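You operate a simulated robot arm through the tools that you are given. There is no shell and no other tool.

The job below is to be done with a simulated two-armed robot. You get a single attempt, and the scene is never put back.

Task
Kit the teal tray by the kit card.
Fine: one seal ring from the grey tray and one large cover cap from the CAPS drawer, in the card's colours; shut the drawer; leave the rest.

The check looks at the end state, three seconds after you hand in, the way a careful person would. Anything else that was tipped, shoved, dropped, spilled or broken makes it a failure. Lids that push on must go on centred and level and be pressed home; caps that screw on are set level and turned clockwise until they are tight.

Robot
Two 7-joint arms with fingered hands on one trunk that stands fixed in place. Base frame: the origin is at the foot of the trunk, x ahead of it, y to its left, z up. Lengths are in m, angles in degrees, forces in N, time in s.
The left shoulder is at [0.07, 0.14, 1.033], the right one opposite. With the tool pointing down near the work surface each hand reaches from about 0.44 to 0.84 m from the base axis, measured 20 degrees to its own side. Payload 3.9 kg a hand.
The TCP of each hand is the grasp point between the finger pads, 0.029 m short of the fingertips. In the tool frame z runs along the fingers and y along their closing line. The gripper opens to 0.1 m. The gripper's body begins 0.034 m behind the TCP. The gripper is a hand of 5 fingers: y runs from the thumb to the fingers, the wrist lies at [-0.015, -0.105, -0.177] in the tool frame, and closing takes about 1.5 s.
Orientation is that of the tool frame in the base frame, as [roll, pitch, yaw] about the fixed x, y, z axes, in that order (R = Rz(yaw) Ry(pitch) Rx(roll)). With the fingers straight down and the wrist toward the robot, the tool's x, y and z point along [0, 1, 0], [1, 0, 0] and [0, 0, -1] of the base frame.

Tools
- The arms move only by the tool send_rows. It takes "left_motion", "right_motion" or both (then of equal length, played together; a hand with none holds still); each is a list of rows, each a list of 6 numbers: the shift along the tool's x, y, z in m, then the turn, a rotation vector about the tool's x, y, z in degrees. In form: [[tx, ty, tz, ax, ay, az], ...]. A call has 1 to 20 rows; each row is the pose to reach, as a shift and turn from the pose commanded when the call began, along the tool's axes at that moment. "left_grip" and "right_grip" are, for a hand that has rows, the closure, from 0 (fully open) to 1 (shut), set as the call begins (left out, the last holds). Rows are played at 5 a second. More than 0.05 m and 8.6 degrees between two rows, or a gripper value outside its range, and nothing of the call is played. A pose out of reach is approached as far as the arm can. The call stops where the force on the tool passes 40 N (or 10 N more than at its start, if that is more) or the arm is blocked; 0.2 s more then pass. Each finger travels about 0.153 m/s and halts on what it meets, pressing with about 27 N; the grip force reading is that of the motor and also rises with nothing between the fingers. The clock runs only during rows and for 0.2 s after the last one: add rows that repeat a pose to give the fingers time. The reply holds the time, the measured pose of the TCP, the force on the tool along the base axes, the opening and the grip force, in the units named above and with some noise, with the torque about the TCP (base axes, N m) and any sound that the robot's microphone picked up.
- Cameras (640 x 400 px; columns grow to the right, rows downward): "scene" is now at [0.121, 0.0465, 1.3495]; the picture's right is [0.55, -0.84, 0.00], its down [-0.53, -0.34, -0.78] and it looks along [0.65, 0.42, -0.63] (base axes); focal length 243 px, centre (320, 200). "left" rides on the left gripper at [-0.066, -0.086, -0.121] in its tool frame; the picture's right is [-0.76, -0.31, 0.58], its down [0.59, -0.70, 0.40] and it looks along [0.28, 0.64, 0.71] (tool axes); focal length 247 px, centre (320, 200). "right" rides on the right gripper at [0.066, -0.086, -0.121] in its tool frame; the picture's right is [-0.76, 0.31, -0.58], its down [-0.59, -0.70, 0.40] and it looks along [-0.28, 0.64, 0.71] (tool axes); focal length 247 px, centre (320, 200). There is no depth. A picture from a camera that has moved, and an enlarged one, comes with that camera's place and axes in the base frame and with its lens.
- get_image(camera): a new picture of that camera. It takes no simulated time.
- lift_body(by): slides the trunk up (or, below 0, down) by that many m; the arms and the scene camera ride with it, the base frame stays. It gives what a move gives, with no picture.
- curl_fingers(index, middle, ring, little, thumb_bend, thumb_turn, hand): sets how far each is bent, from 0 (flat) to 100 (curled in); at 30 the hand is open as for a grip, at 70 the pads meet at the TCP. One left out holds its place. A second passes; each finger stops where it meets its share of the squeeze, and holds until it gets a number again. A gripper value or a shape takes the hand back. It gives what a move gives, with no picture; readings hold the bend of each and the force on index, middle, ring, little, thumb and palm. thumb_turn goes from beside the hand (0) to across from the fingers (100), as for a grip.
- preshape(shape, hand): the hand has 5 fingers and takes this shape, open, in about a second: jaw (thumb against the fingers, like two jaws); tri (thumb and two fingers); tip (a fingertip pinch); poke (one finger out to press); point (the index stretched); flat (the hand flat); cup (the hand cupped); fist (a fist). The gripper value then closes the fingers along that shape, each until it touches; the sizes above hold for jaw. It gives what a move gives, with no picture.
- head_to(pan, tilt): turns the head with the scene camera to pan (to the left, within 86 degrees either way) and tilt (down, from -29 to 69), counted from straight ahead of the robot. It gives what a move gives.
- zoom(camera, box): a new picture of the part [left, top, right, bottom] of that camera's present view, enlarged. It takes no simulated time.
- finish_job(): hands the job in; it is judged then, once.

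Places have to be worked out from the pictures, the camera data and where the tool is seen. Open the grippers and draw the arms clear of the work before you hand the job in, unless the task says otherwise.

The tools are called after "Emit:" as a command line: name --argument value ..., lists and objects as JSON in quotes. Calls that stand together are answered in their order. send_rows: Moves the arms, as the interface text tells. Its arguments: {"type":"object","properties":{"left_motion":{"type":"array","items":{"type":"array","items":{"type":"number"}}},"left_grip":{"type":"number"},"right_motion":{"type":"array","items":{"type":"array","items":{"type":"number"}}},"right_grip":{"type":"number"}},"required":[]} The other tools are called the same way: lift_body (by) slides the trunk up or down; preshape (shape, hand) gives the hand a shape; curl_fingers (index, middle, ring, little, thumb_bend, thumb_turn, hand) moves the fingers one by one; head_to (pan, tilt) turns the head that bears the scene camera; get_image (camera) takes a picture; zoom (camera, box) takes an enlarged picture of a part of a camera's view; finish_job () hands the job in.

At the start:

```text
clock: 0.0
left_ee_pos: [0.4102, 0.4427, 1.1395]
left_orientation: [-179.9, 0.4, 117.9]
left_contact_force: [1.1, 0.4, 0.0]
left_wrist_torque: [0.01, 0.02, 0.05]
left_grip_width: 0.0998
left_gripper_force: 0.0
left_shape: jaw
left_bend: [30.0, 30.0, 30.0, 30.0, 30.0, 98.0]
left_finger forces: [0.0, 0.0, 0.1, 0.1, 0.0, 0.0]
right_ee_pos: [0.5669, 0.0006, 1.0844]
right_orientation: [180.0, 0.1, 117.9]
right_contact_force: [-1.6, -0.3, 0.4]
right_wrist_torque: [0.01, 0.01, -0.02]
right_grip_width: 0.0999
right_gripper_force: 0.0
right_shape: jaw
right_bend: [30.0, 30.0, 30.0, 30.0, 30.0, 98.0]
right_finger forces: [0.0, 0.0, 0.1, 0.0, 0.0, 0.0]
trunk travel left (down, up): [-0.675, 0.165]
head pan, tilt: [33.1, 39.1]
```

scene: 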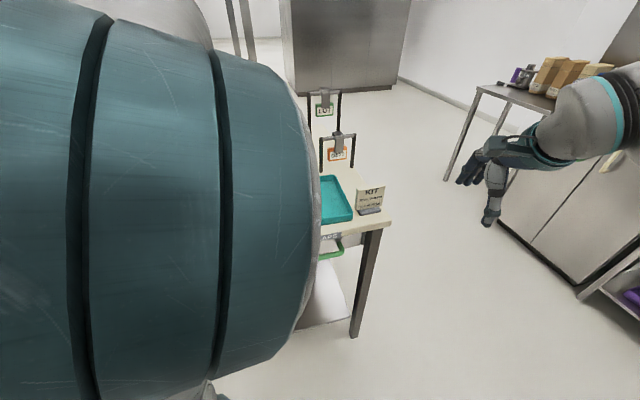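
right: 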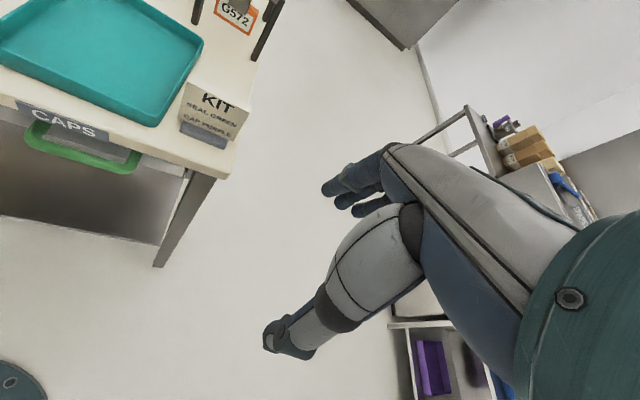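
left: 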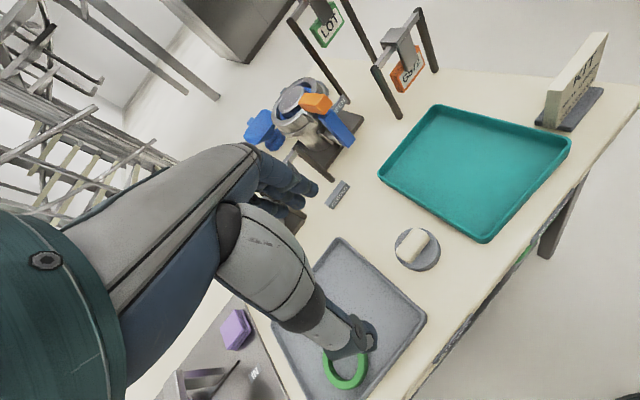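

I start by reading the kit card and looking closely at the tray area from the available views.

Emit:
zoom --camera "right" --box '[160, 70, 260, 150]'

Emit:
zoom --camera "left" --box '[240, 200, 440, 400]'

Emit:
zoom --camera "scene" --box '[290, 80, 410, 280]'

```text
5.00 times, centred on (210, 110) of right
camera zoom: at [0.4624, 0.019, 1.2059], right [0.63, -0.53, 0.58], down [-0.35, -0.85, -0.4], along [0.7, 0.05, -0.71], focal length 1235 px, centre (870, 650)
```

zoom: 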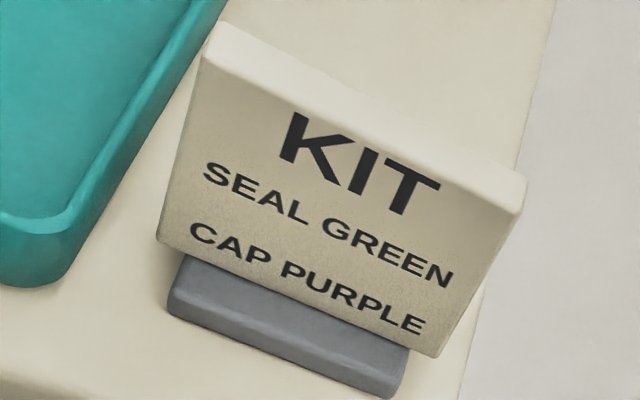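

```text
2.00 times, centred on (340, 300) of left
camera zoom: at [0.3659, 0.3451, 1.261], right [0.08, -0.82, -0.57], down [-0.9, 0.19, -0.4], along [0.44, 0.55, -0.72], focal length 494 px, centre (280, 0)
```

zoom: 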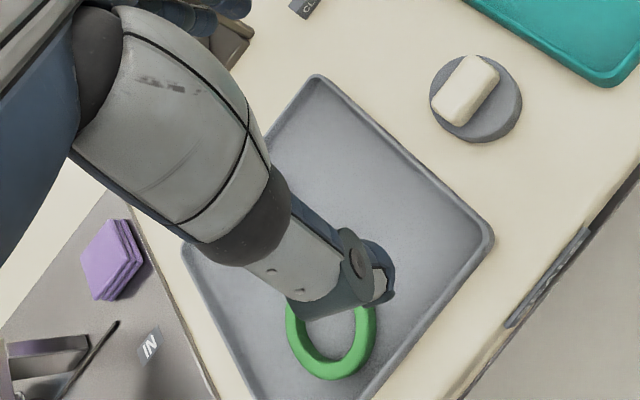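

```text
2.00 times, centred on (350, 180) of scene
camera zoom: at [0.121, 0.0465, 1.3495], right [0.55, -0.84, 0.0], down [-0.53, -0.34, -0.78], along [0.65, 0.42, -0.63], focal length 485 px, centre (260, 240)
```

zoom: 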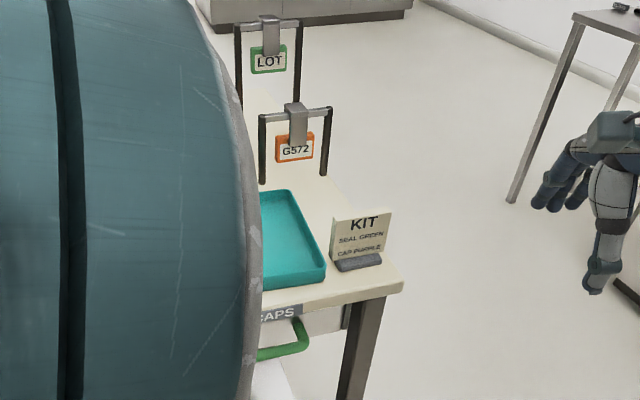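

The card reads SEAL GREEN, CAP PURPLE. The left arm hides the table from the scene camera, so I swing the left hand up and outward to get a clearer view.

Emit:
send_rows --left_motion '[[0.04, 0, -0.03, 0, 0, 0], [0.08, 0, -0.05, 0, 0, 0], [0.12, 0, -0.07, 0, 0, 0], [0.16, 0, -0.09, 0, 0, 0], [0.2, 0, -0.1, 0, 0, 0]]'

Emit:
get_image --camera "scene"

Emit:
get_image --camera "left"

```text
clock: 1.2
left_ee_pos: [0.3157, 0.6228, 1.237]
left_orientation: [-179.8, 0.5, 117.9]
left_contact_force: [0.2, -0.2, -0.4]
left_wrist_torque: [-0.03, -0.03, -0.01]
left_grip_width: 0.0998
left_gripper_force: 0.0
left_shape: jaw
left_bend: [30.0, 30.0, 30.0, 30.0, 30.0, 98.0]
left_finger forces: [0.0, 0.0, 0.1, 0.0, 0.0, 0.1]
right_ee_pos: [0.5677, 0.002, 1.0851]
right_orientation: [180.0, 0.0, 117.9]
right_contact_force: [-0.5, 0.4, -0.4]
right_wrist_torque: [-0.02, -0.05, 0.02]
right_grip_width: 0.0997
right_gripper_force: 0.0
right_shape: jaw
right_bend: [30.0, 30.0, 30.0, 30.0, 30.0, 98.0]
right_finger forces: [0.0, 0.0, 0.0, 0.0, 0.0, 0.1]
trunk travel left (down, up): [-0.675, 0.165]
head pan, tilt: [33.1, 39.1]
```

```text
taken
camera scene: at [0.1205, 0.0483, 1.3495], right [0.55, -0.84, 0.0], down [-0.53, -0.35, -0.78], along [0.65, 0.42, -0.63], focal length 243 px, centre (320, 200)
```

scene: 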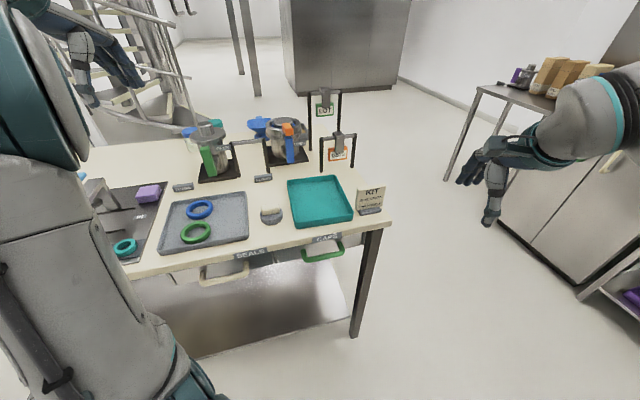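

```text
taken
camera left: at [0.2706, 0.5245, 1.3586], right [0.08, -0.82, -0.57], down [-0.9, 0.19, -0.4], along [0.44, 0.54, -0.72], focal length 247 px, centre (320, 200)
```

left: 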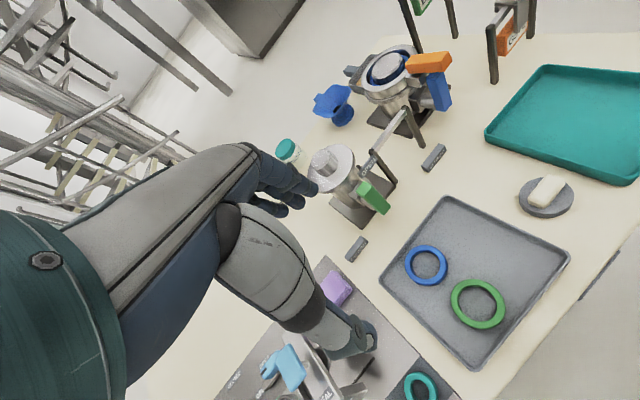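

Now the scene view shows the whole bench. I zoom in for detail on the grey tray, drawers and teal tray.

Emit:
zoom --camera "scene" --box '[80, 150, 280, 275]'

Emit:
zoom --camera "scene" --box '[230, 150, 400, 275]'

Emit:
zoom --camera "left" --box '[340, 180, 600, 400]'

Emit:
get_image --camera "right"

```text
3.20 times, centred on (180, 212) of scene
camera zoom: at [0.1205, 0.0483, 1.3495], right [0.55, -0.84, 0.0], down [-0.53, -0.35, -0.78], along [0.65, 0.42, -0.63], focal length 776 px, centre (768, 160)
```

zoom: 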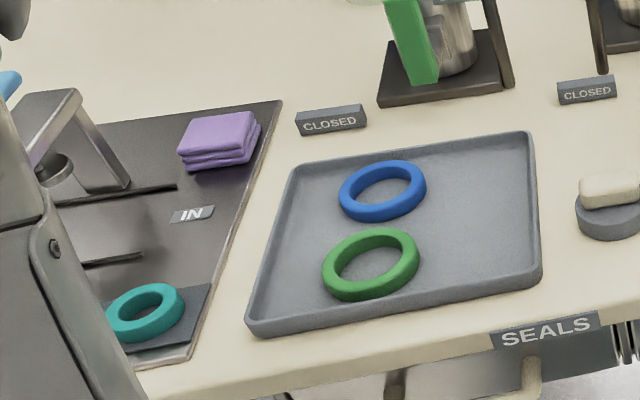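

```text
3.20 times, centred on (315, 212) of scene
camera zoom: at [0.1205, 0.0483, 1.3495], right [0.55, -0.84, 0.0], down [-0.53, -0.35, -0.78], along [0.65, 0.42, -0.63], focal length 776 px, centre (336, 160)
```

zoom: 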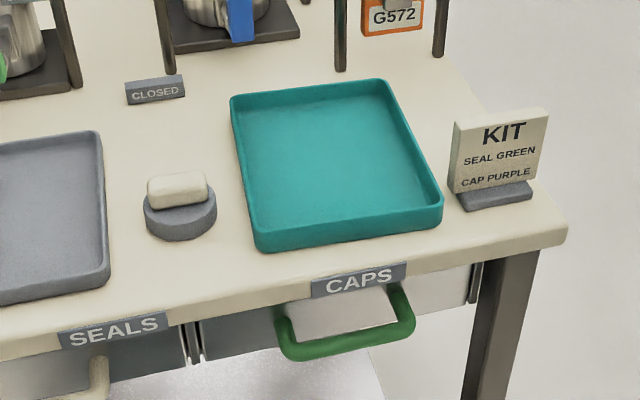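

```text
1.82 times, centred on (470, 290) of left
camera zoom: at [0.2706, 0.5245, 1.3586], right [0.08, -0.82, -0.57], down [-0.9, 0.19, -0.4], along [0.44, 0.54, -0.72], focal length 449 px, centre (47, 36)
```

zoom: 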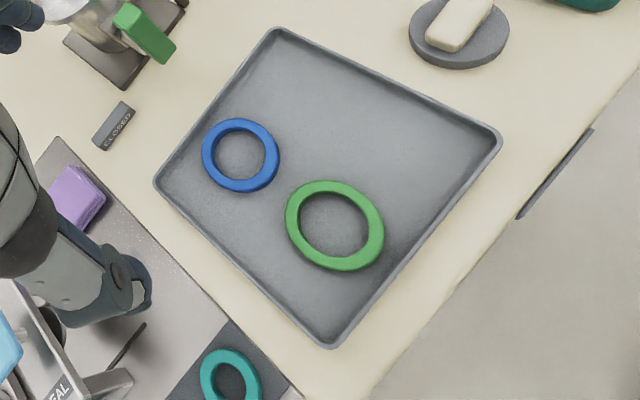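

```text
taken
camera right: at [0.462, 0.0207, 1.206], right [0.63, -0.52, 0.58], down [-0.35, -0.85, -0.4], along [0.7, 0.05, -0.71], focal length 247 px, centre (320, 200)
```

right: 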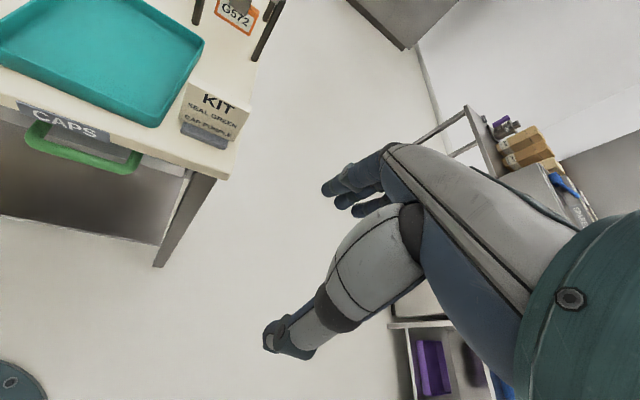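

The grey tray holds a blue and a green ring; the CAPS drawer has a green handle. I zoom in closer on the drawer fronts and tilt consideration.

Emit:
zoom --camera "scene" --box '[280, 215, 380, 277]'

Emit:
zoom --camera "right" --box '[0, 70, 220, 208]'

Emit:
zoom --camera "scene" --box '[180, 220, 300, 295]'

```text
6.40 times, centred on (330, 246) of scene
camera zoom: at [0.1205, 0.0483, 1.3495], right [0.55, -0.84, 0.0], down [-0.53, -0.35, -0.78], along [0.65, 0.42, -0.63], focal length 1552 px, centre (256, -94)
```

zoom: 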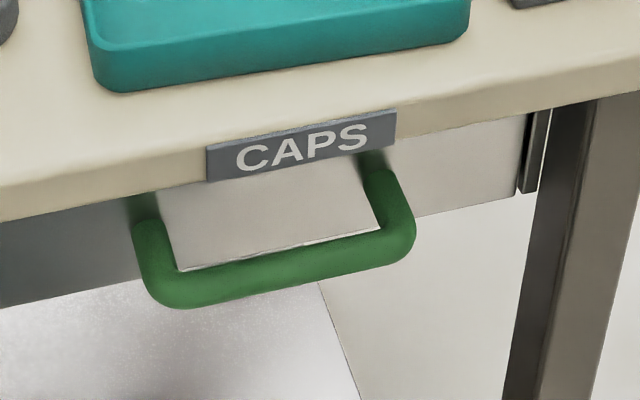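

```text
2.90 times, centred on (110, 139) of right
camera zoom: at [0.462, 0.0207, 1.206], right [0.63, -0.52, 0.58], down [-0.35, -0.85, -0.4], along [0.7, 0.05, -0.71], focal length 716 px, centre (929, 377)
```

zoom: 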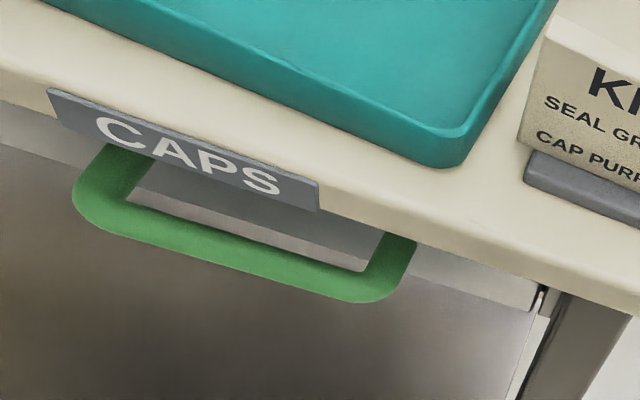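

```text
5.33 times, centred on (240, 258) of scene
camera zoom: at [0.1205, 0.0483, 1.3495], right [0.55, -0.84, 0.0], down [-0.53, -0.35, -0.78], along [0.65, 0.42, -0.63], focal length 1294 px, centre (747, -107)
```

zoom: 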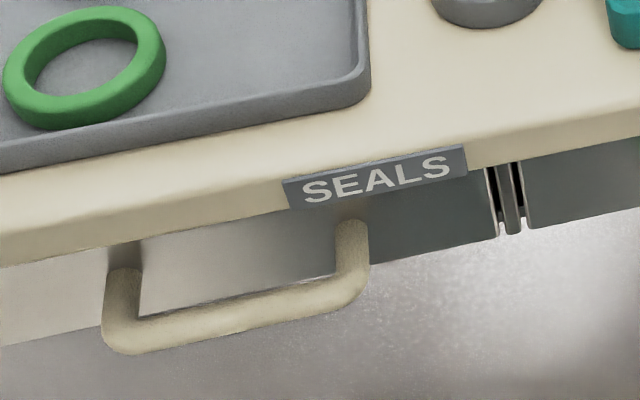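

The handle bar triangulates to about [0.522, 0.293, 0.75], under the front edge (table normal ≈47°), so it needs a horizontal approach. I first move the right hand in front of the drawer, turning it to face along the table normal.

Emit:
send_rows --right_motion '[[0.031, -0.017, 0.017, 0, 0, -3.84], [0.062, -0.034, 0.034, 0, 0, -7.68], [0.093, -0.051, 0.051, 0, 0, -11.5], [0.124, -0.067, 0.067, 0, 0, -15.4], [0.155, -0.084, 0.084, 0, 0, -19.2]]'

```text
clock: 2.4
left_ee_pos: [0.3169, 0.6212, 1.2372]
left_orientation: [-179.9, 0.4, 117.9]
left_contact_force: [-0.5, 0.5, -0.1]
left_wrist_torque: [0.01, 0.02, -0.02]
left_grip_width: 0.0999
left_gripper_force: 0.1
left_shape: jaw
left_bend: [30.0, 30.0, 30.0, 30.0, 30.0, 98.0]
left_finger forces: [0.1, 0.0, 0.0, 0.0, 0.1, 0.0]
right_ee_pos: [0.4209, 0.0988, 1.0012]
right_orientation: [180.0, -0.1, 137.1]
right_contact_force: [0.7, -0.1, -0.1]
right_wrist_torque: [-0.03, -0.02, 0.01]
right_grip_width: 0.0998
right_gripper_force: 0.0
right_shape: jaw
right_bend: [30.0, 30.0, 30.0, 30.0, 30.0, 98.0]
right_finger forces: [0.0, 0.0, 0.0, 0.0, 0.1, 0.0]
trunk travel left (down, up): [-0.675, 0.165]
head pan, tilt: [33.1, 39.1]
```

The right hand is at n≈0.36 in front of the table. Now I pitch it to point horizontally at the drawer while lowering, staying in front of the table edge.

Emit:
send_rows --right_motion '[[0.003, 0.005, 0.013, -8.2, 0, 0], [0.006, 0.01, 0.027, -16.4, 0, 0], [0.009, 0.016, 0.041, -24.5, 0, 0], [0.012, 0.022, 0.055, -32.7, 0, 0], [0.014, 0.027, 0.068, -40.9, 0, 0], [0.017, 0.033, 0.082, -49.1, 0, 0], [0.02, 0.038, 0.095, -57.3, 0, 0], [0.023, 0.044, 0.109, -65.5, 0, 0], [0.025, 0.049, 0.122, -73.6, 0, 0], [0.028, 0.055, 0.136, -81.8, 0, 0], [0.031, 0.06, 0.15, -90, 0, 0]]'

Emit:
get_image --camera "scene"

Emit:
get_image --camera "right"

```text
clock: 4.8
left_ee_pos: [0.3176, 0.6206, 1.2373]
left_orientation: [-180.0, 0.5, 117.9]
left_contact_force: [0.2, -0.1, 0.3]
left_wrist_torque: [-0.01, 0.0, -0.02]
left_grip_width: 0.0998
left_gripper_force: 0.1
left_shape: jaw
left_bend: [30.0, 30.0, 30.0, 30.0, 30.0, 98.0]
left_finger forces: [0.0, 0.0, 0.1, 0.0, 0.0, 0.1]
right_ee_pos: [0.4388, 0.1623, 0.8495]
right_orientation: [90.0, 0.0, 137.1]
right_contact_force: [0.1, 0.8, -0.2]
right_wrist_torque: [0.02, 0.03, -0.02]
right_grip_width: 0.0997
right_gripper_force: 0.1
right_shape: jaw
right_bend: [30.0, 30.0, 30.0, 30.0, 30.0, 98.0]
right_finger forces: [0.0, 0.1, 0.0, 0.0, 0.0, 0.0]
trunk travel left (down, up): [-0.675, 0.165]
head pan, tilt: [33.1, 39.1]
```

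```text
taken
camera scene: at [0.1216, 0.0467, 1.3495], right [0.55, -0.84, 0.0], down [-0.53, -0.34, -0.78], along [0.65, 0.42, -0.63], focal length 243 px, centre (320, 200)
```

scene: 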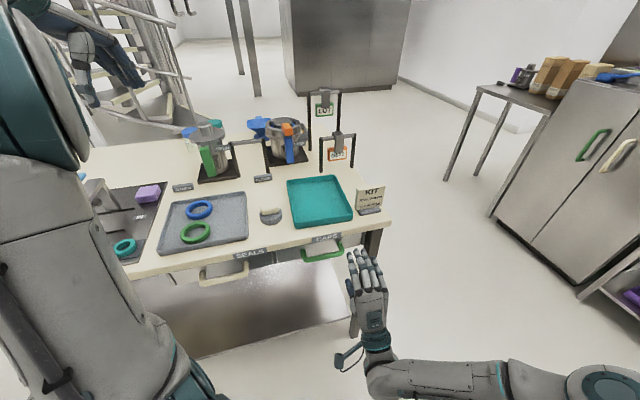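

```text
taken
camera right: at [0.3102, 0.1199, 0.7644], right [0.16, -0.94, 0.31], down [0.7, -0.11, -0.7], along [0.69, 0.33, 0.64], focal length 247 px, centre (320, 200)
```

right: 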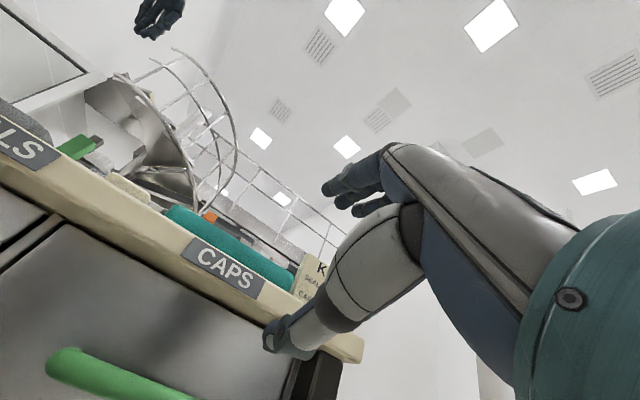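

The horizontal pose is reachable, and this view puts the bar at z≈0.745. I now lower the hand to bar height and centre it laterally on the handle, still short of it.

Emit:
send_rows --right_motion '[[0.009, -0.034, 0.01, 0, 0, 0], [0.018, -0.068, 0.02, 0, 0, 0], [0.027, -0.102, 0.035, 0, 0, 0], [0.027, -0.102, 0.035, 0, 0, 0]]'

Emit:
zoom --camera "scene" --box '[240, 200, 440, 325]'

Emit:
get_image --camera "right"

Emit:
get_image --camera "left"

```text
clock: 5.8
left_ee_pos: [0.317, 0.6203, 1.2379]
left_orientation: [-180.0, 0.5, 117.9]
left_contact_force: [-0.2, -0.5, 0.0]
left_wrist_torque: [0.01, -0.02, -0.02]
left_grip_width: 0.1
left_gripper_force: 0.1
left_shape: jaw
left_bend: [30.0, 30.0, 30.0, 30.0, 30.0, 98.0]
left_finger forces: [0.0, 0.0, 0.0, 0.0, 0.0, 0.1]
right_ee_pos: [0.4435, 0.2058, 0.748]
right_orientation: [90.0, 0.0, 137.1]
right_contact_force: [-0.6, 0.1, 0.5]
right_wrist_torque: [0.02, 0.01, 0.0]
right_grip_width: 0.0997
right_gripper_force: 0.1
right_shape: jaw
right_bend: [30.0, 30.0, 30.0, 30.0, 30.0, 98.0]
right_finger forces: [0.1, 0.0, 0.0, 0.1, 0.0, 0.0]
trunk travel left (down, up): [-0.675, 0.165]
head pan, tilt: [33.1, 39.1]
```

```text
3.20 times, centred on (340, 262) of scene
camera zoom: at [0.1209, 0.0459, 1.3496], right [0.55, -0.84, 0.0], down [-0.53, -0.34, -0.78], along [0.65, 0.42, -0.63], focal length 776 px, centre (256, 0)
```

zoom: 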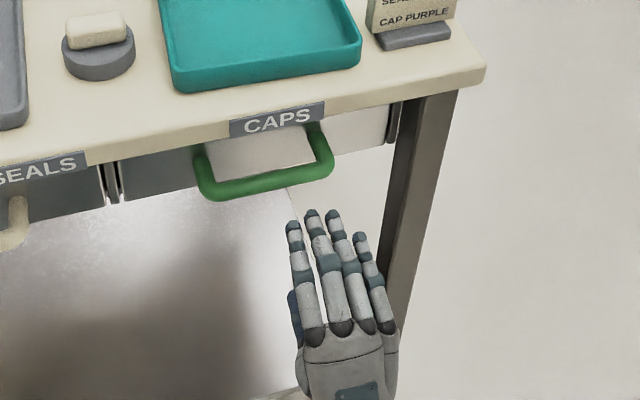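

```text
taken
camera right: at [0.313, 0.164, 0.6622], right [0.16, -0.94, 0.31], down [0.7, -0.11, -0.7], along [0.69, 0.33, 0.64], focal length 247 px, centre (320, 200)
```

right: 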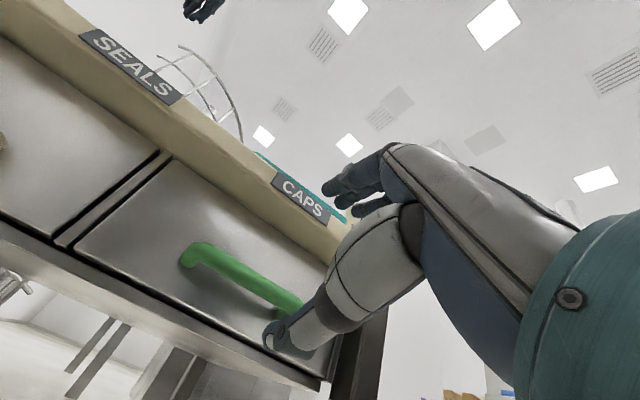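

```text
taken
camera left: at [0.2714, 0.5216, 1.3596], right [0.08, -0.82, -0.57], down [-0.9, 0.19, -0.4], along [0.44, 0.55, -0.72], focal length 247 px, centre (320, 200)
```

left: 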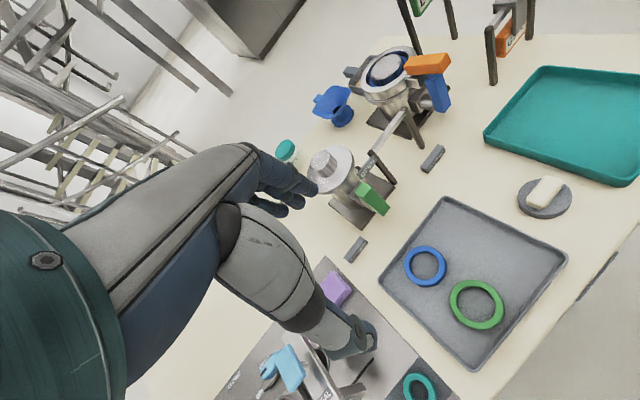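

The hand is at bar height; scene projection shows TCP sits between index and middle, so I shift it ~15 mm left to centre the fingers on the bar, and slide forward to straddle it.

Emit:
send_rows --right_motion '[[0.008, -0.002, 0.03, 0, 0, 0], [0.015, -0.004, 0.06, 0, 0, 0], [0.015, -0.004, 0.085, 0, 0, 0], [0.015, -0.004, 0.1, 0, 0, 0], [0.015, -0.004, 0.11, 0, 0, 0]]'

Emit:
zoom --camera "scene" --box '[240, 200, 440, 325]'

Emit:
get_image --camera "right"

```text
clock: 7.2
left_ee_pos: [0.3164, 0.621, 1.2372]
left_orientation: [-179.9, 0.4, 117.9]
left_contact_force: [-0.1, 0.1, -0.2]
left_wrist_torque: [-0.02, -0.02, 0.01]
left_grip_width: 0.0997
left_gripper_force: 0.0
left_shape: jaw
left_bend: [30.0, 30.0, 30.0, 30.0, 30.0, 98.0]
left_finger forces: [0.0, 0.1, 0.0, 0.0, 0.1, 0.1]
right_ee_pos: [0.5364, 0.2408, 0.7185]
right_orientation: [92.4, 2.9, 133.5]
right_contact_force: [-0.1, -0.2, 0.0]
right_wrist_torque: [0.02, 0.0, -0.02]
right_grip_width: 0.0999
right_gripper_force: 0.0
right_shape: jaw
right_bend: [30.0, 30.0, 30.0, 30.0, 30.0, 98.0]
right_finger forces: [0.0, 0.1, 0.1, 0.0, 0.0, 0.0]
right hand out of reach, approached as far as the arm can: row 5
trunk travel left (down, up): [-0.675, 0.165]
head pan, tilt: [33.1, 39.1]
stopped in row 5 (right hand): the arm was blocked; the commanded pose is now the measured one
```

```text
3.20 times, centred on (340, 262) of scene
camera zoom: at [0.1212, 0.046, 1.3495], right [0.55, -0.84, 0.0], down [-0.53, -0.34, -0.78], along [0.65, 0.42, -0.63], focal length 776 px, centre (256, 0)
```

zoom: 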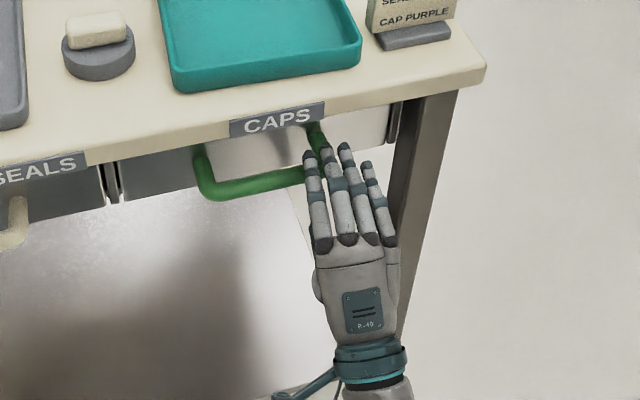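

```text
taken
camera right: at [0.4029, 0.2019, 0.6343], right [0.1, -0.93, 0.37], down [0.7, -0.2, -0.69], along [0.71, 0.32, 0.63], focal length 247 px, centre (320, 200)
```

right: 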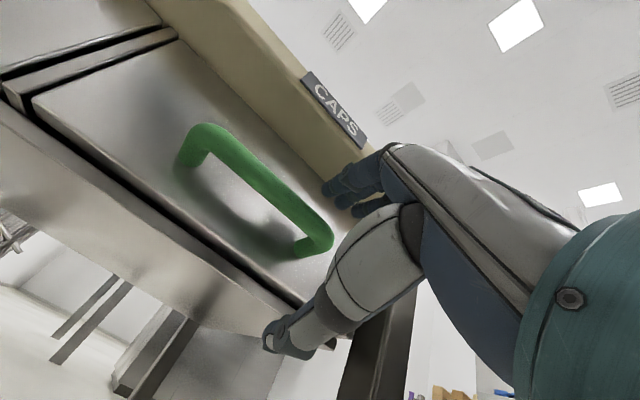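

The arm reached its limit (wrist too far from the shoulder), with no contact force. I back out along the finger axis, then will lower the trunk about 0.15 m so the handle is in comfortable reach.

Emit:
send_rows --right_motion '[[0, 0, -0.03, 0, 0, 0], [0, 0, -0.06, 0, 0, 0], [0, 0, -0.1, 0, 0, 0], [0, 0, -0.13, 0, 0, 0]]'

Emit:
lift_body --by -0.15

Emit:
get_image --camera "scene"

Emit:
get_image --camera "left"

```text
clock: 8.2
left_ee_pos: [0.3166, 0.6206, 1.2378]
left_orientation: [-180.0, 0.4, 117.9]
left_contact_force: [0.3, 0.0, 0.3]
left_wrist_torque: [0.0, 0.0, -0.02]
left_grip_width: 0.0996
left_gripper_force: 0.0
left_shape: jaw
left_bend: [30.0, 30.0, 30.0, 30.0, 30.0, 98.0]
left_finger forces: [0.1, 0.1, 0.0, 0.0, 0.0, 0.0]
right_ee_pos: [0.4387, 0.1548, 0.724]
right_orientation: [92.2, 2.5, 133.4]
right_contact_force: [-0.4, 0.9, 0.0]
right_wrist_torque: [0.02, 0.0, -0.02]
right_grip_width: 0.1001
right_gripper_force: 0.0
right_shape: jaw
right_bend: [30.0, 30.0, 30.0, 30.0, 30.0, 98.0]
right_finger forces: [0.0, 0.1, 0.0, 0.1, 0.1, 0.1]
trunk travel left (down, up): [-0.675, 0.165]
head pan, tilt: [33.1, 39.1]
```

```text
clock: 9.9
left_ee_pos: [0.3172, 0.6196, 1.0878]
left_orientation: [-179.9, 0.5, 117.9]
left_contact_force: [0.6, -0.4, -0.4]
left_wrist_torque: [0.0, -0.02, 0.0]
left_grip_width: 0.1
left_gripper_force: 0.0
left_shape: jaw
left_bend: [30.0, 30.0, 30.0, 30.0, 30.0, 98.0]
left_finger forces: [0.0, 0.0, 0.0, 0.0, 0.0, 0.1]
right_ee_pos: [0.4378, 0.1539, 0.5744]
right_orientation: [92.3, 2.7, 133.6]
right_contact_force: [0.2, -0.3, 0.1]
right_wrist_torque: [-0.02, -0.02, 0.01]
right_grip_width: 0.0998
right_gripper_force: 0.0
right_shape: jaw
right_bend: [30.0, 30.0, 30.0, 30.0, 30.0, 98.0]
right_finger forces: [0.0, 0.0, 0.0, 0.0, 0.0, 0.1]
trunk travel left (down, up): [-0.525, 0.315]
head pan, tilt: [33.1, 39.1]
```

```text
taken
camera scene: at [0.1208, 0.0463, 1.1996], right [0.55, -0.84, 0.0], down [-0.53, -0.34, -0.78], along [0.65, 0.42, -0.63], focal length 243 px, centre (320, 200)
```

scene: 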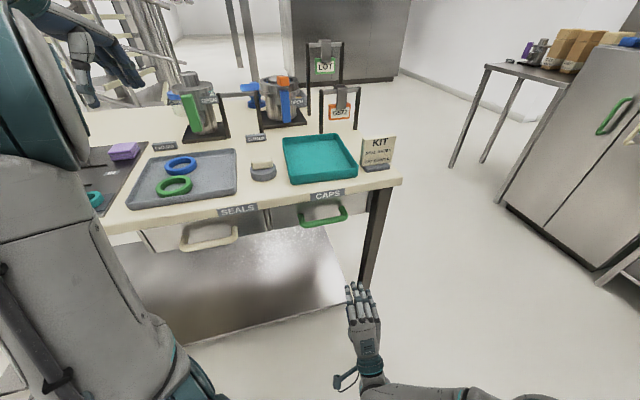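

```text
taken
camera left: at [0.2713, 0.5221, 1.2094], right [0.08, -0.82, -0.57], down [-0.9, 0.19, -0.4], along [0.44, 0.55, -0.72], focal length 247 px, centre (320, 200)
```

left: 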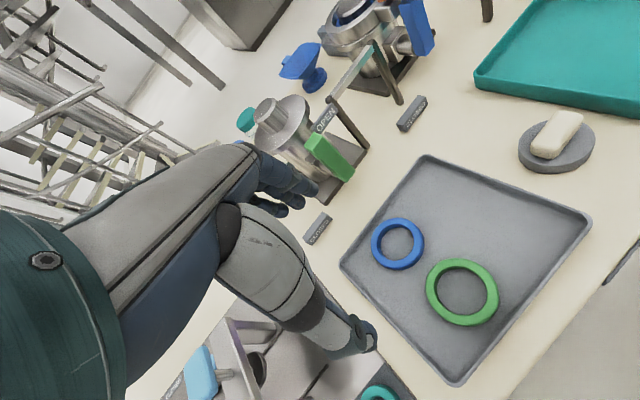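

Trunk is now 0.15 m lower. I zoom on the handle from this new height to re-triangulate its position.

Emit:
zoom --camera "scene" --box '[270, 175, 370, 238]'

```text
6.35 times, centred on (320, 206) of scene
camera zoom: at [0.1208, 0.0463, 1.1996], right [0.55, -0.84, 0.0], down [-0.53, -0.34, -0.78], along [0.65, 0.42, -0.63], focal length 1540 px, centre (320, 159)
```

zoom: 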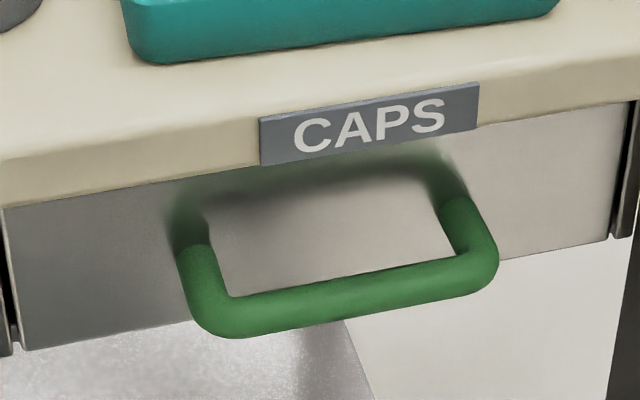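

Combined views put the bar centre at n≈0.573, z≈0.740. I raise the right hand to pre-grasp in front of the handle and straighten its orientation.

Emit:
send_rows --right_motion '[[0.0079, 0.0343, 0.0079, -0.48, 0.72, 0.53], [0.0157, 0.0686, 0.0159, -0.95, 1.44, 1.05], [0.0236, 0.1028, 0.0238, -1.43, 2.16, 1.58], [0.0314, 0.1371, 0.0318, -1.9, 2.88, 2.1], [0.0393, 0.1714, 0.0397, -2.38, 3.6, 2.63], [0.0393, 0.1714, 0.0397, -2.38, 3.6, 2.63]]'

Emit:
zoom --camera "scene" --box '[240, 150, 440, 275]'

```text
clock: 11.3
left_ee_pos: [0.3158, 0.6207, 1.088]
left_orientation: [-180.0, 0.4, 117.9]
left_contact_force: [-0.3, -0.5, 0.4]
left_wrist_torque: [-0.01, -0.04, 0.0]
left_grip_width: 0.0998
left_gripper_force: 0.2
left_shape: jaw
left_bend: [30.0, 30.0, 30.0, 30.0, 30.0, 98.0]
left_finger forces: [0.0, 0.0, 0.1, 0.0, 0.0, 0.0]
right_ee_pos: [0.4389, 0.2225, 0.7426]
right_orientation: [90.0, -0.1, 137.0]
right_contact_force: [0.4, 0.2, 0.3]
right_wrist_torque: [0.01, 0.03, 0.0]
right_grip_width: 0.0999
right_gripper_force: 0.0
right_shape: jaw
right_bend: [30.0, 30.0, 30.0, 30.0, 30.0, 98.0]
right_finger forces: [0.0, 0.1, 0.0, 0.0, 0.1, 0.0]
trunk travel left (down, up): [-0.525, 0.315]
head pan, tilt: [33.1, 39.1]
```

```text
3.20 times, centred on (340, 212) of scene
camera zoom: at [0.1212, 0.0463, 1.1995], right [0.55, -0.84, 0.0], down [-0.53, -0.34, -0.78], along [0.65, 0.42, -0.63], focal length 776 px, centre (256, 160)
```

zoom: 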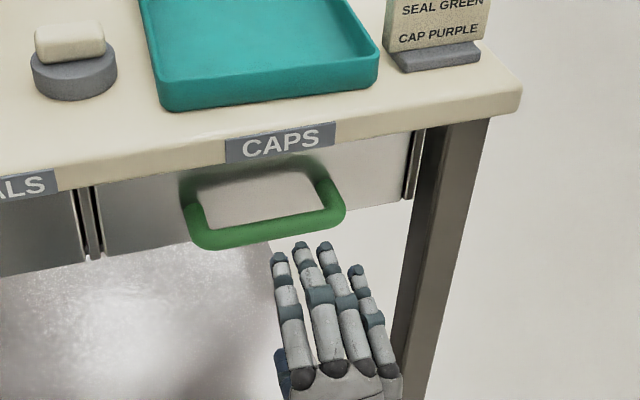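

Pose is exactly as planned. I advance straight along the table normal to put the fingers above and the thumb below the bar.

Emit:
send_rows --right_motion '[[0, 0, 0.03, 0, 0, 0], [0, 0, 0.06, 0, 0, 0], [0, 0, 0.08, 0, 0, 0], [0, 0, 0.09, 0, 0, 0], [0, 0, 0.1, 0, 0, 0], [0, 0, 0.1, 0, 0, 0]]'

Emit:
zoom --camera "scene" --box '[240, 150, 440, 275]'

Emit:
get_image --camera "right"

```text
clock: 12.8
left_ee_pos: [0.3179, 0.6216, 1.0874]
left_orientation: [-179.9, 0.4, 117.9]
left_contact_force: [0.2, 0.4, 0.3]
left_wrist_torque: [0.01, 0.0, -0.06]
left_grip_width: 0.0999
left_gripper_force: 0.0
left_shape: jaw
left_bend: [30.0, 30.0, 30.0, 30.0, 30.0, 98.0]
left_finger forces: [0.1, 0.0, 0.0, 0.0, 0.0, 0.0]
right_ee_pos: [0.5063, 0.293, 0.7414]
right_orientation: [90.0, -0.1, 137.2]
right_contact_force: [0.4, 0.4, 0.3]
right_wrist_torque: [0.02, -0.02, 0.03]
right_grip_width: 0.1001
right_gripper_force: 0.0
right_shape: jaw
right_bend: [30.0, 30.0, 30.0, 30.0, 30.0, 98.0]
right_finger forces: [0.1, 0.0, 0.0, 0.1, 0.0, 0.0]
trunk travel left (down, up): [-0.525, 0.315]
head pan, tilt: [33.1, 39.1]
```

```text
3.20 times, centred on (340, 212) of scene
camera zoom: at [0.121, 0.0463, 1.1995], right [0.55, -0.84, 0.0], down [-0.53, -0.34, -0.78], along [0.65, 0.42, -0.63], focal length 776 px, centre (256, 160)
```

zoom: 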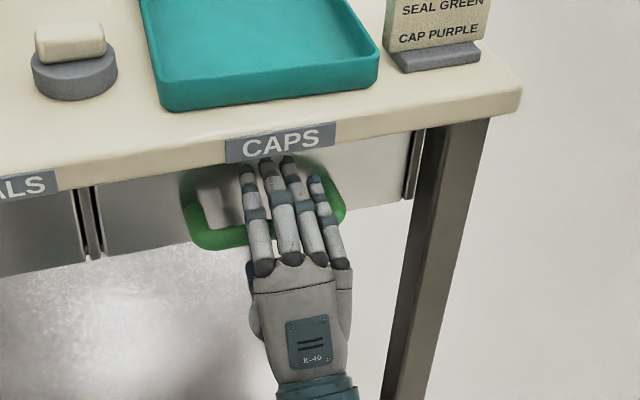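

```text
taken
camera right: at [0.3771, 0.2515, 0.6556], right [0.16, -0.94, 0.31], down [0.7, -0.11, -0.7], along [0.69, 0.33, 0.64], focal length 247 px, centre (320, 200)
```

right: 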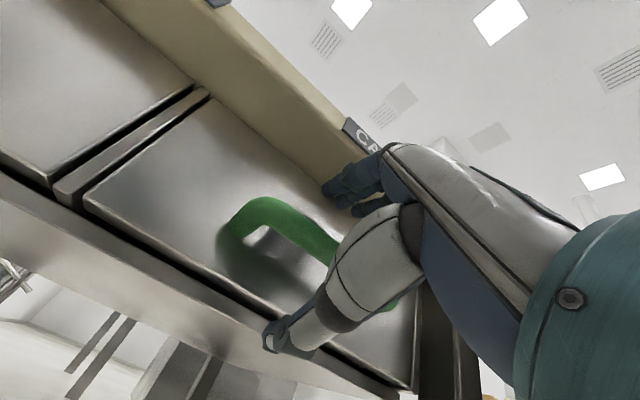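

The bar runs between the fingers (above) and thumb (below), with no contact. I close the right hand on it.

Emit:
send_rows --right_motion '[[0, 0, 0, 0, 0, 0], [0, 0, 0, 0, 0, 0], [0, 0, 0, 0, 0, 0], [0, 0, 0, 0, 0, 0], [0, 0, 0, 0, 0, 0], [0, 0, 0, 0, 0, 0], [0, 0, 0, 0, 0, 0], [0, 0, 0, 0, 0, 0]]' --right_grip 1.0

Emit:
zoom --camera "scene" --box '[240, 150, 440, 275]'

Emit:
get_image --camera "right"

```text
clock: 14.6
left_ee_pos: [0.3164, 0.6204, 1.0883]
left_orientation: [-179.9, 0.4, 117.8]
left_contact_force: [0.2, 0.5, 0.0]
left_wrist_torque: [0.0, 0.0, 0.01]
left_grip_width: 0.0999
left_gripper_force: 0.0
left_shape: jaw
left_bend: [30.0, 30.0, 30.0, 30.0, 30.0, 98.0]
left_finger forces: [0.0, 0.1, 0.1, 0.2, 0.0, 0.0]
right_ee_pos: [0.5068, 0.2925, 0.7421]
right_orientation: [90.0, 0.0, 137.2]
right_contact_force: [1.4, 1.2, 4.6]
right_wrist_torque: [-0.07, -0.21, -0.07]
right_grip_width: 0.0054
right_gripper_force: 27.1
right_shape: jaw
right_bend: [71.0, 70.0, 71.0, 67.0, 72.0, 100.0]
right_finger forces: [15.5, 6.0, 2.5, 3.5, 23.8, 0.0]
trunk travel left (down, up): [-0.525, 0.315]
head pan, tilt: [33.1, 39.1]
```

```text
3.20 times, centred on (340, 212) of scene
camera zoom: at [0.1207, 0.0463, 1.1996], right [0.55, -0.84, 0.0], down [-0.53, -0.34, -0.78], along [0.65, 0.42, -0.63], focal length 776 px, centre (256, 160)
```

zoom: 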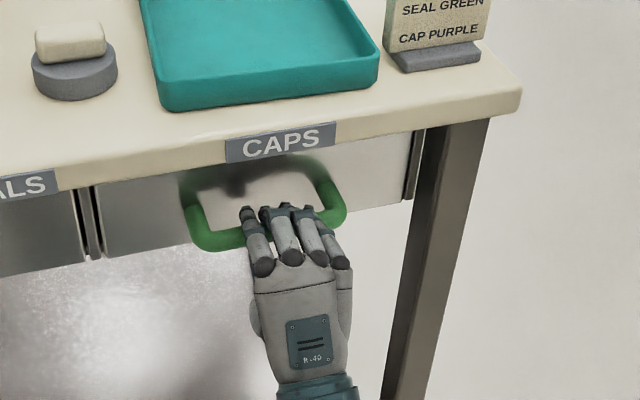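

```text
taken
camera right: at [0.377, 0.2514, 0.6558], right [0.16, -0.94, 0.31], down [0.7, -0.11, -0.7], along [0.69, 0.33, 0.64], focal length 247 px, centre (320, 200)
```

right: 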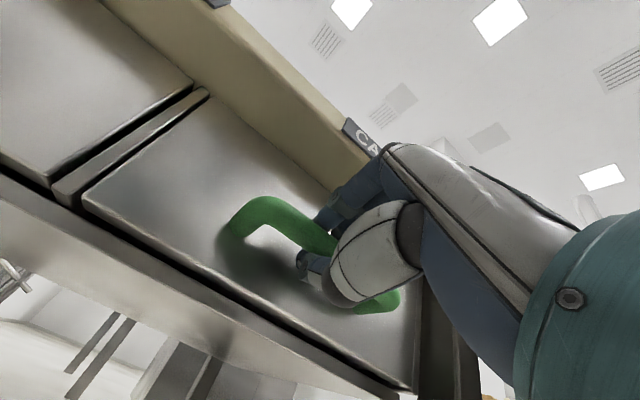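

The fingers are curled round the bar (27 N). I pull back slowly along the tool axis, first 5 cm.

Emit:
send_rows --right_motion '[[0, 0, -0.01, 0, 0, 0], [0, 0, -0.02, 0, 0, 0], [0, 0, -0.03, 0, 0, 0], [0, 0, -0.04, 0, 0, 0], [0, 0, -0.05, 0, 0, 0], [0, 0, -0.06, 0, 0, 0]]'

Emit:
zoom --camera "scene" --box '[240, 150, 440, 275]'

```text
clock: 15.9
left_ee_pos: [0.3161, 0.6199, 1.0891]
left_orientation: [-179.9, 0.4, 117.9]
left_contact_force: [-0.4, -0.7, 0.6]
left_wrist_torque: [0.0, -0.04, 0.0]
left_grip_width: 0.0998
left_gripper_force: 0.0
left_shape: jaw
left_bend: [30.0, 30.0, 30.0, 30.0, 30.0, 98.0]
left_finger forces: [0.0, 0.0, 0.1, 0.0, 0.1, 0.0]
right_ee_pos: [0.4656, 0.2496, 0.7415]
right_orientation: [89.9, -0.2, 136.9]
right_contact_force: [3.2, -3.8, 2.9]
right_wrist_torque: [-0.09, -0.15, -0.08]
right_grip_width: 0.0058
right_gripper_force: 26.7
right_shape: jaw
right_bend: [71.0, 70.0, 71.0, 67.0, 72.0, 100.0]
right_finger forces: [15.7, 5.4, 2.1, 3.6, 23.7, 0.1]
trunk travel left (down, up): [-0.525, 0.315]
head pan, tilt: [33.1, 39.1]
```

```text
3.20 times, centred on (340, 212) of scene
camera zoom: at [0.1211, 0.0457, 1.1995], right [0.55, -0.84, 0.0], down [-0.53, -0.34, -0.78], along [0.65, 0.42, -0.63], focal length 776 px, centre (256, 160)
```

zoom: 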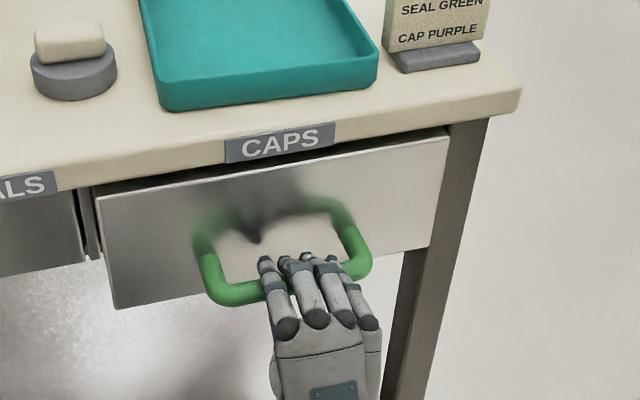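

The drawer slid out 6 cm smoothly with only a small sideways load. I keep pulling to about 15 cm total.

Emit:
send_rows --right_motion '[[-0.0005, 0, -0.015, 0, 0, 0], [-0.001, 0, -0.03, 0, 0, 0], [-0.001, 0, -0.045, 0, 0, 0], [-0.0015, 0, -0.06, 0, 0, 0], [-0.002, 0, -0.075, 0, 0, 0], [-0.002, 0, -0.09, 0, 0, 0]]'

Emit:
get_image --camera "scene"

Emit:
get_image --camera "left"

```text
clock: 17.4
left_ee_pos: [0.3169, 0.6206, 1.0882]
left_orientation: [-179.9, 0.3, 117.9]
left_contact_force: [0.2, 0.5, 0.3]
left_wrist_torque: [0.02, 0.02, 0.01]
left_grip_width: 0.0999
left_gripper_force: 0.0
left_shape: jaw
left_bend: [30.0, 30.0, 30.0, 30.0, 30.0, 98.0]
left_finger forces: [0.1, 0.0, 0.0, 0.0, 0.0, 0.1]
right_ee_pos: [0.4074, 0.1829, 0.7414]
right_orientation: [89.9, -0.2, 137.1]
right_contact_force: [5.8, -6.8, 5.0]
right_wrist_torque: [-0.03, -0.15, -0.13]
right_grip_width: 0.0056
right_gripper_force: 27.1
right_shape: jaw
right_bend: [71.0, 70.0, 71.0, 67.0, 72.0, 100.0]
right_finger forces: [16.7, 5.3, 2.2, 3.4, 23.7, 0.0]
trunk travel left (down, up): [-0.525, 0.315]
head pan, tilt: [33.1, 39.1]
```

```text
taken
camera scene: at [0.1212, 0.0451, 1.1995], right [0.55, -0.84, 0.0], down [-0.53, -0.34, -0.78], along [0.65, 0.42, -0.63], focal length 243 px, centre (320, 200)
```

scene: 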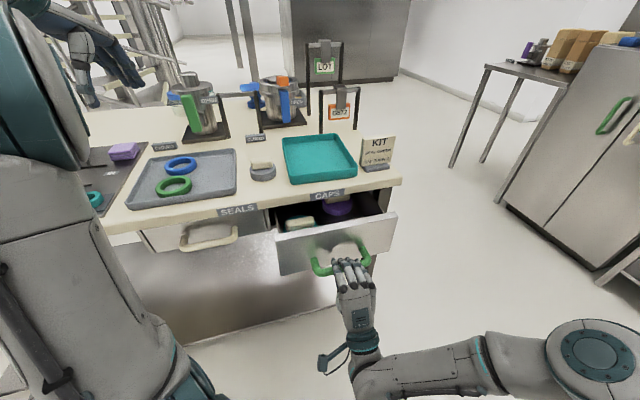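

```text
taken
camera left: at [0.2716, 0.5208, 1.2099], right [0.08, -0.82, -0.57], down [-0.9, 0.19, -0.4], along [0.44, 0.55, -0.72], focal length 247 px, centre (320, 200)
```

left: 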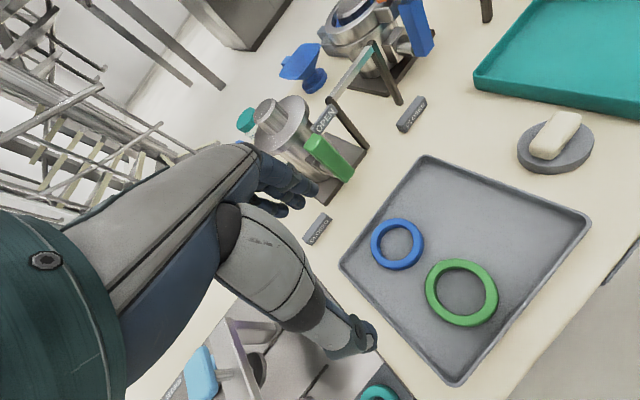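

The drawer is open ~15 cm and a purple item is visible inside. I zoom into the drawer.

Emit:
zoom --camera "scene" --box '[265, 185, 405, 273]'

Emit:
get_image --camera "right"

```text
4.55 times, centred on (335, 229) of scene
camera zoom: at [0.1212, 0.0451, 1.1995], right [0.55, -0.84, 0.0], down [-0.53, -0.34, -0.78], along [0.65, 0.42, -0.63], focal length 1103 px, centre (252, 68)
```

zoom: 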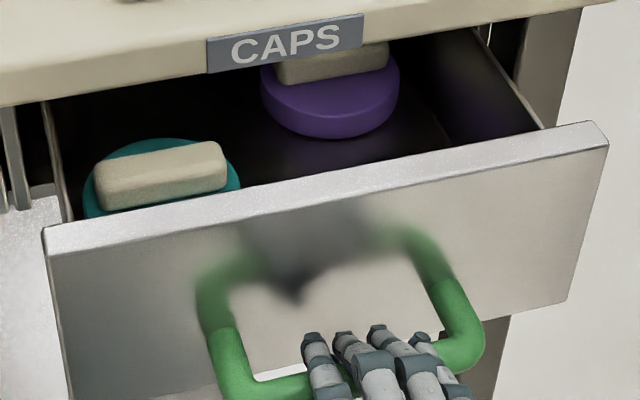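

```text
taken
camera right: at [0.2768, 0.1399, 0.6559], right [0.16, -0.94, 0.3], down [0.7, -0.11, -0.7], along [0.69, 0.33, 0.64], focal length 247 px, centre (320, 200)
```

right: 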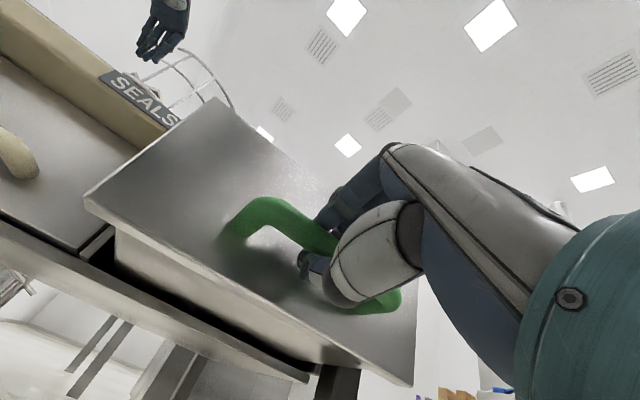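

Caps are coloured discs with a tan grip bar; the purple one sits deeper, partly under the table edge. I pull another 6 cm, nudging slightly toward +e to relieve the sideways load.

Emit:
send_rows --right_motion '[[-0.002, 0, -0.01, 0, 0, 0], [-0.003, 0, -0.02, 0, 0, 0], [-0.004, 0, -0.03, 0, 0, 0], [-0.0045, 0, -0.04, 0, 0, 0], [-0.005, 0, -0.05, 0, 0, 0], [-0.0055, 0, -0.06, 0, 0, 0]]'

Emit:
get_image --camera "scene"

Emit:
zoom --camera "scene" --box '[265, 185, 405, 273]'

```text
clock: 18.8
left_ee_pos: [0.3143, 0.6214, 1.087]
left_orientation: [-179.9, 0.5, 117.8]
left_contact_force: [0.5, 0.5, -0.6]
left_wrist_torque: [0.0, -0.02, 0.05]
left_grip_width: 0.0996
left_gripper_force: 0.1
left_shape: jaw
left_bend: [30.0, 30.0, 30.0, 30.0, 30.0, 98.0]
left_finger forces: [0.0, 0.1, 0.0, 0.1, 0.0, 0.0]
right_ee_pos: [0.3691, 0.1362, 0.7414]
right_orientation: [90.0, 0.0, 137.1]
right_contact_force: [-8.7, 5.9, -1.4]
right_wrist_torque: [-0.14, -0.09, 0.05]
right_grip_width: 0.0056
right_gripper_force: 27.0
right_shape: jaw
right_bend: [71.0, 70.0, 71.0, 66.0, 72.0, 100.0]
right_finger forces: [14.5, 5.1, 2.1, 2.3, 24.5, 0.0]
trunk travel left (down, up): [-0.525, 0.315]
head pan, tilt: [33.1, 39.1]
```

```text
taken
camera scene: at [0.1198, 0.0473, 1.1996], right [0.55, -0.84, 0.0], down [-0.53, -0.35, -0.78], along [0.65, 0.42, -0.63], focal length 243 px, centre (320, 200)
```

scene: 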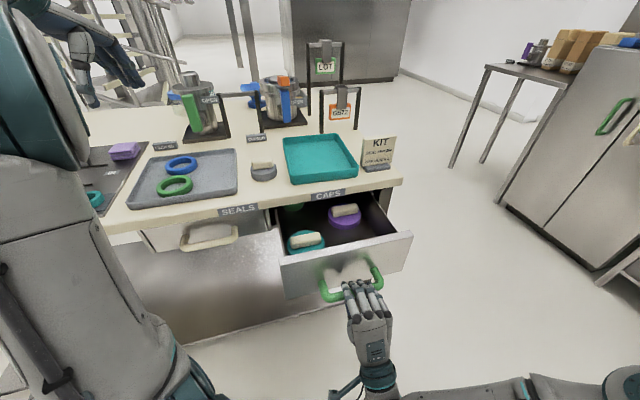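

```text
4.55 times, centred on (335, 229) of scene
camera zoom: at [0.1198, 0.0473, 1.1996], right [0.55, -0.84, 0.0], down [-0.53, -0.35, -0.78], along [0.65, 0.42, -0.63], focal length 1103 px, centre (252, 68)
```

zoom: 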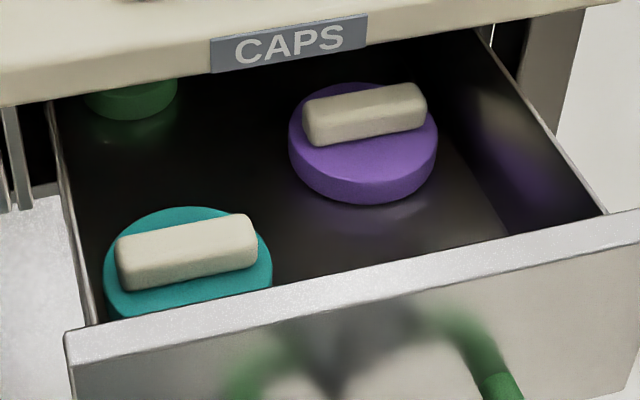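

The visible purple cap matches the teal one's size (~8.4 cm); its centre is about n=0.556, i.e. still right under the table edge, so it needs to come out further. I pull on gently, relaxing the small sideways load.

Emit:
send_rows --right_motion '[[0.002, 0, -0.01, 0, 0, 0], [0.002, 0, -0.02, 0, 0, 0], [0.002, 0, -0.03, 0, 0, 0], [0.002, 0, -0.04, 0, 0, 0], [0.002, 0, -0.05, 0, 0, 0]]'

Emit:
get_image --camera "scene"

```text
clock: 19.9
left_ee_pos: [0.3161, 0.6201, 1.088]
left_orientation: [-179.9, 0.4, 117.9]
left_contact_force: [-0.4, 0.0, -0.4]
left_wrist_torque: [0.0, 0.02, 0.01]
left_grip_width: 0.0998
left_gripper_force: 0.1
left_shape: jaw
left_bend: [30.0, 30.0, 30.0, 30.0, 30.0, 98.0]
left_finger forces: [0.0, 0.1, 0.0, 0.0, 0.0, 0.0]
right_ee_pos: [0.3348, 0.1002, 0.7422]
right_orientation: [90.0, 0.0, 136.9]
right_contact_force: [1.2, -1.8, 6.2]
right_wrist_torque: [-0.05, -0.16, -0.04]
right_grip_width: 0.0058
right_gripper_force: 26.7
right_shape: jaw
right_bend: [71.0, 70.0, 71.0, 66.0, 72.0, 100.0]
right_finger forces: [17.5, 5.7, 2.4, 2.7, 23.4, 0.0]
trunk travel left (down, up): [-0.525, 0.315]
head pan, tilt: [33.1, 39.1]
```

```text
taken
camera scene: at [0.1206, 0.0459, 1.1996], right [0.55, -0.84, 0.0], down [-0.53, -0.34, -0.78], along [0.65, 0.42, -0.63], focal length 243 px, centre (320, 200)
```

scene: 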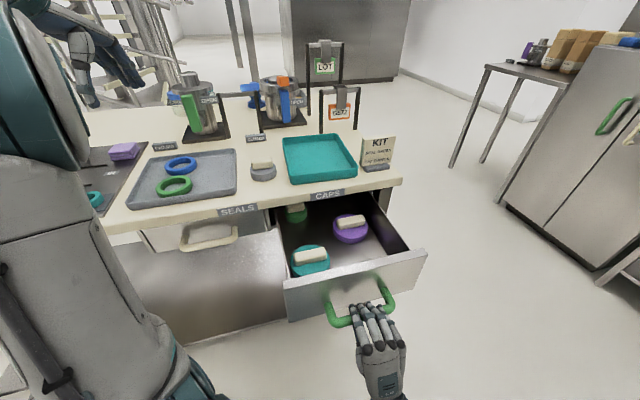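

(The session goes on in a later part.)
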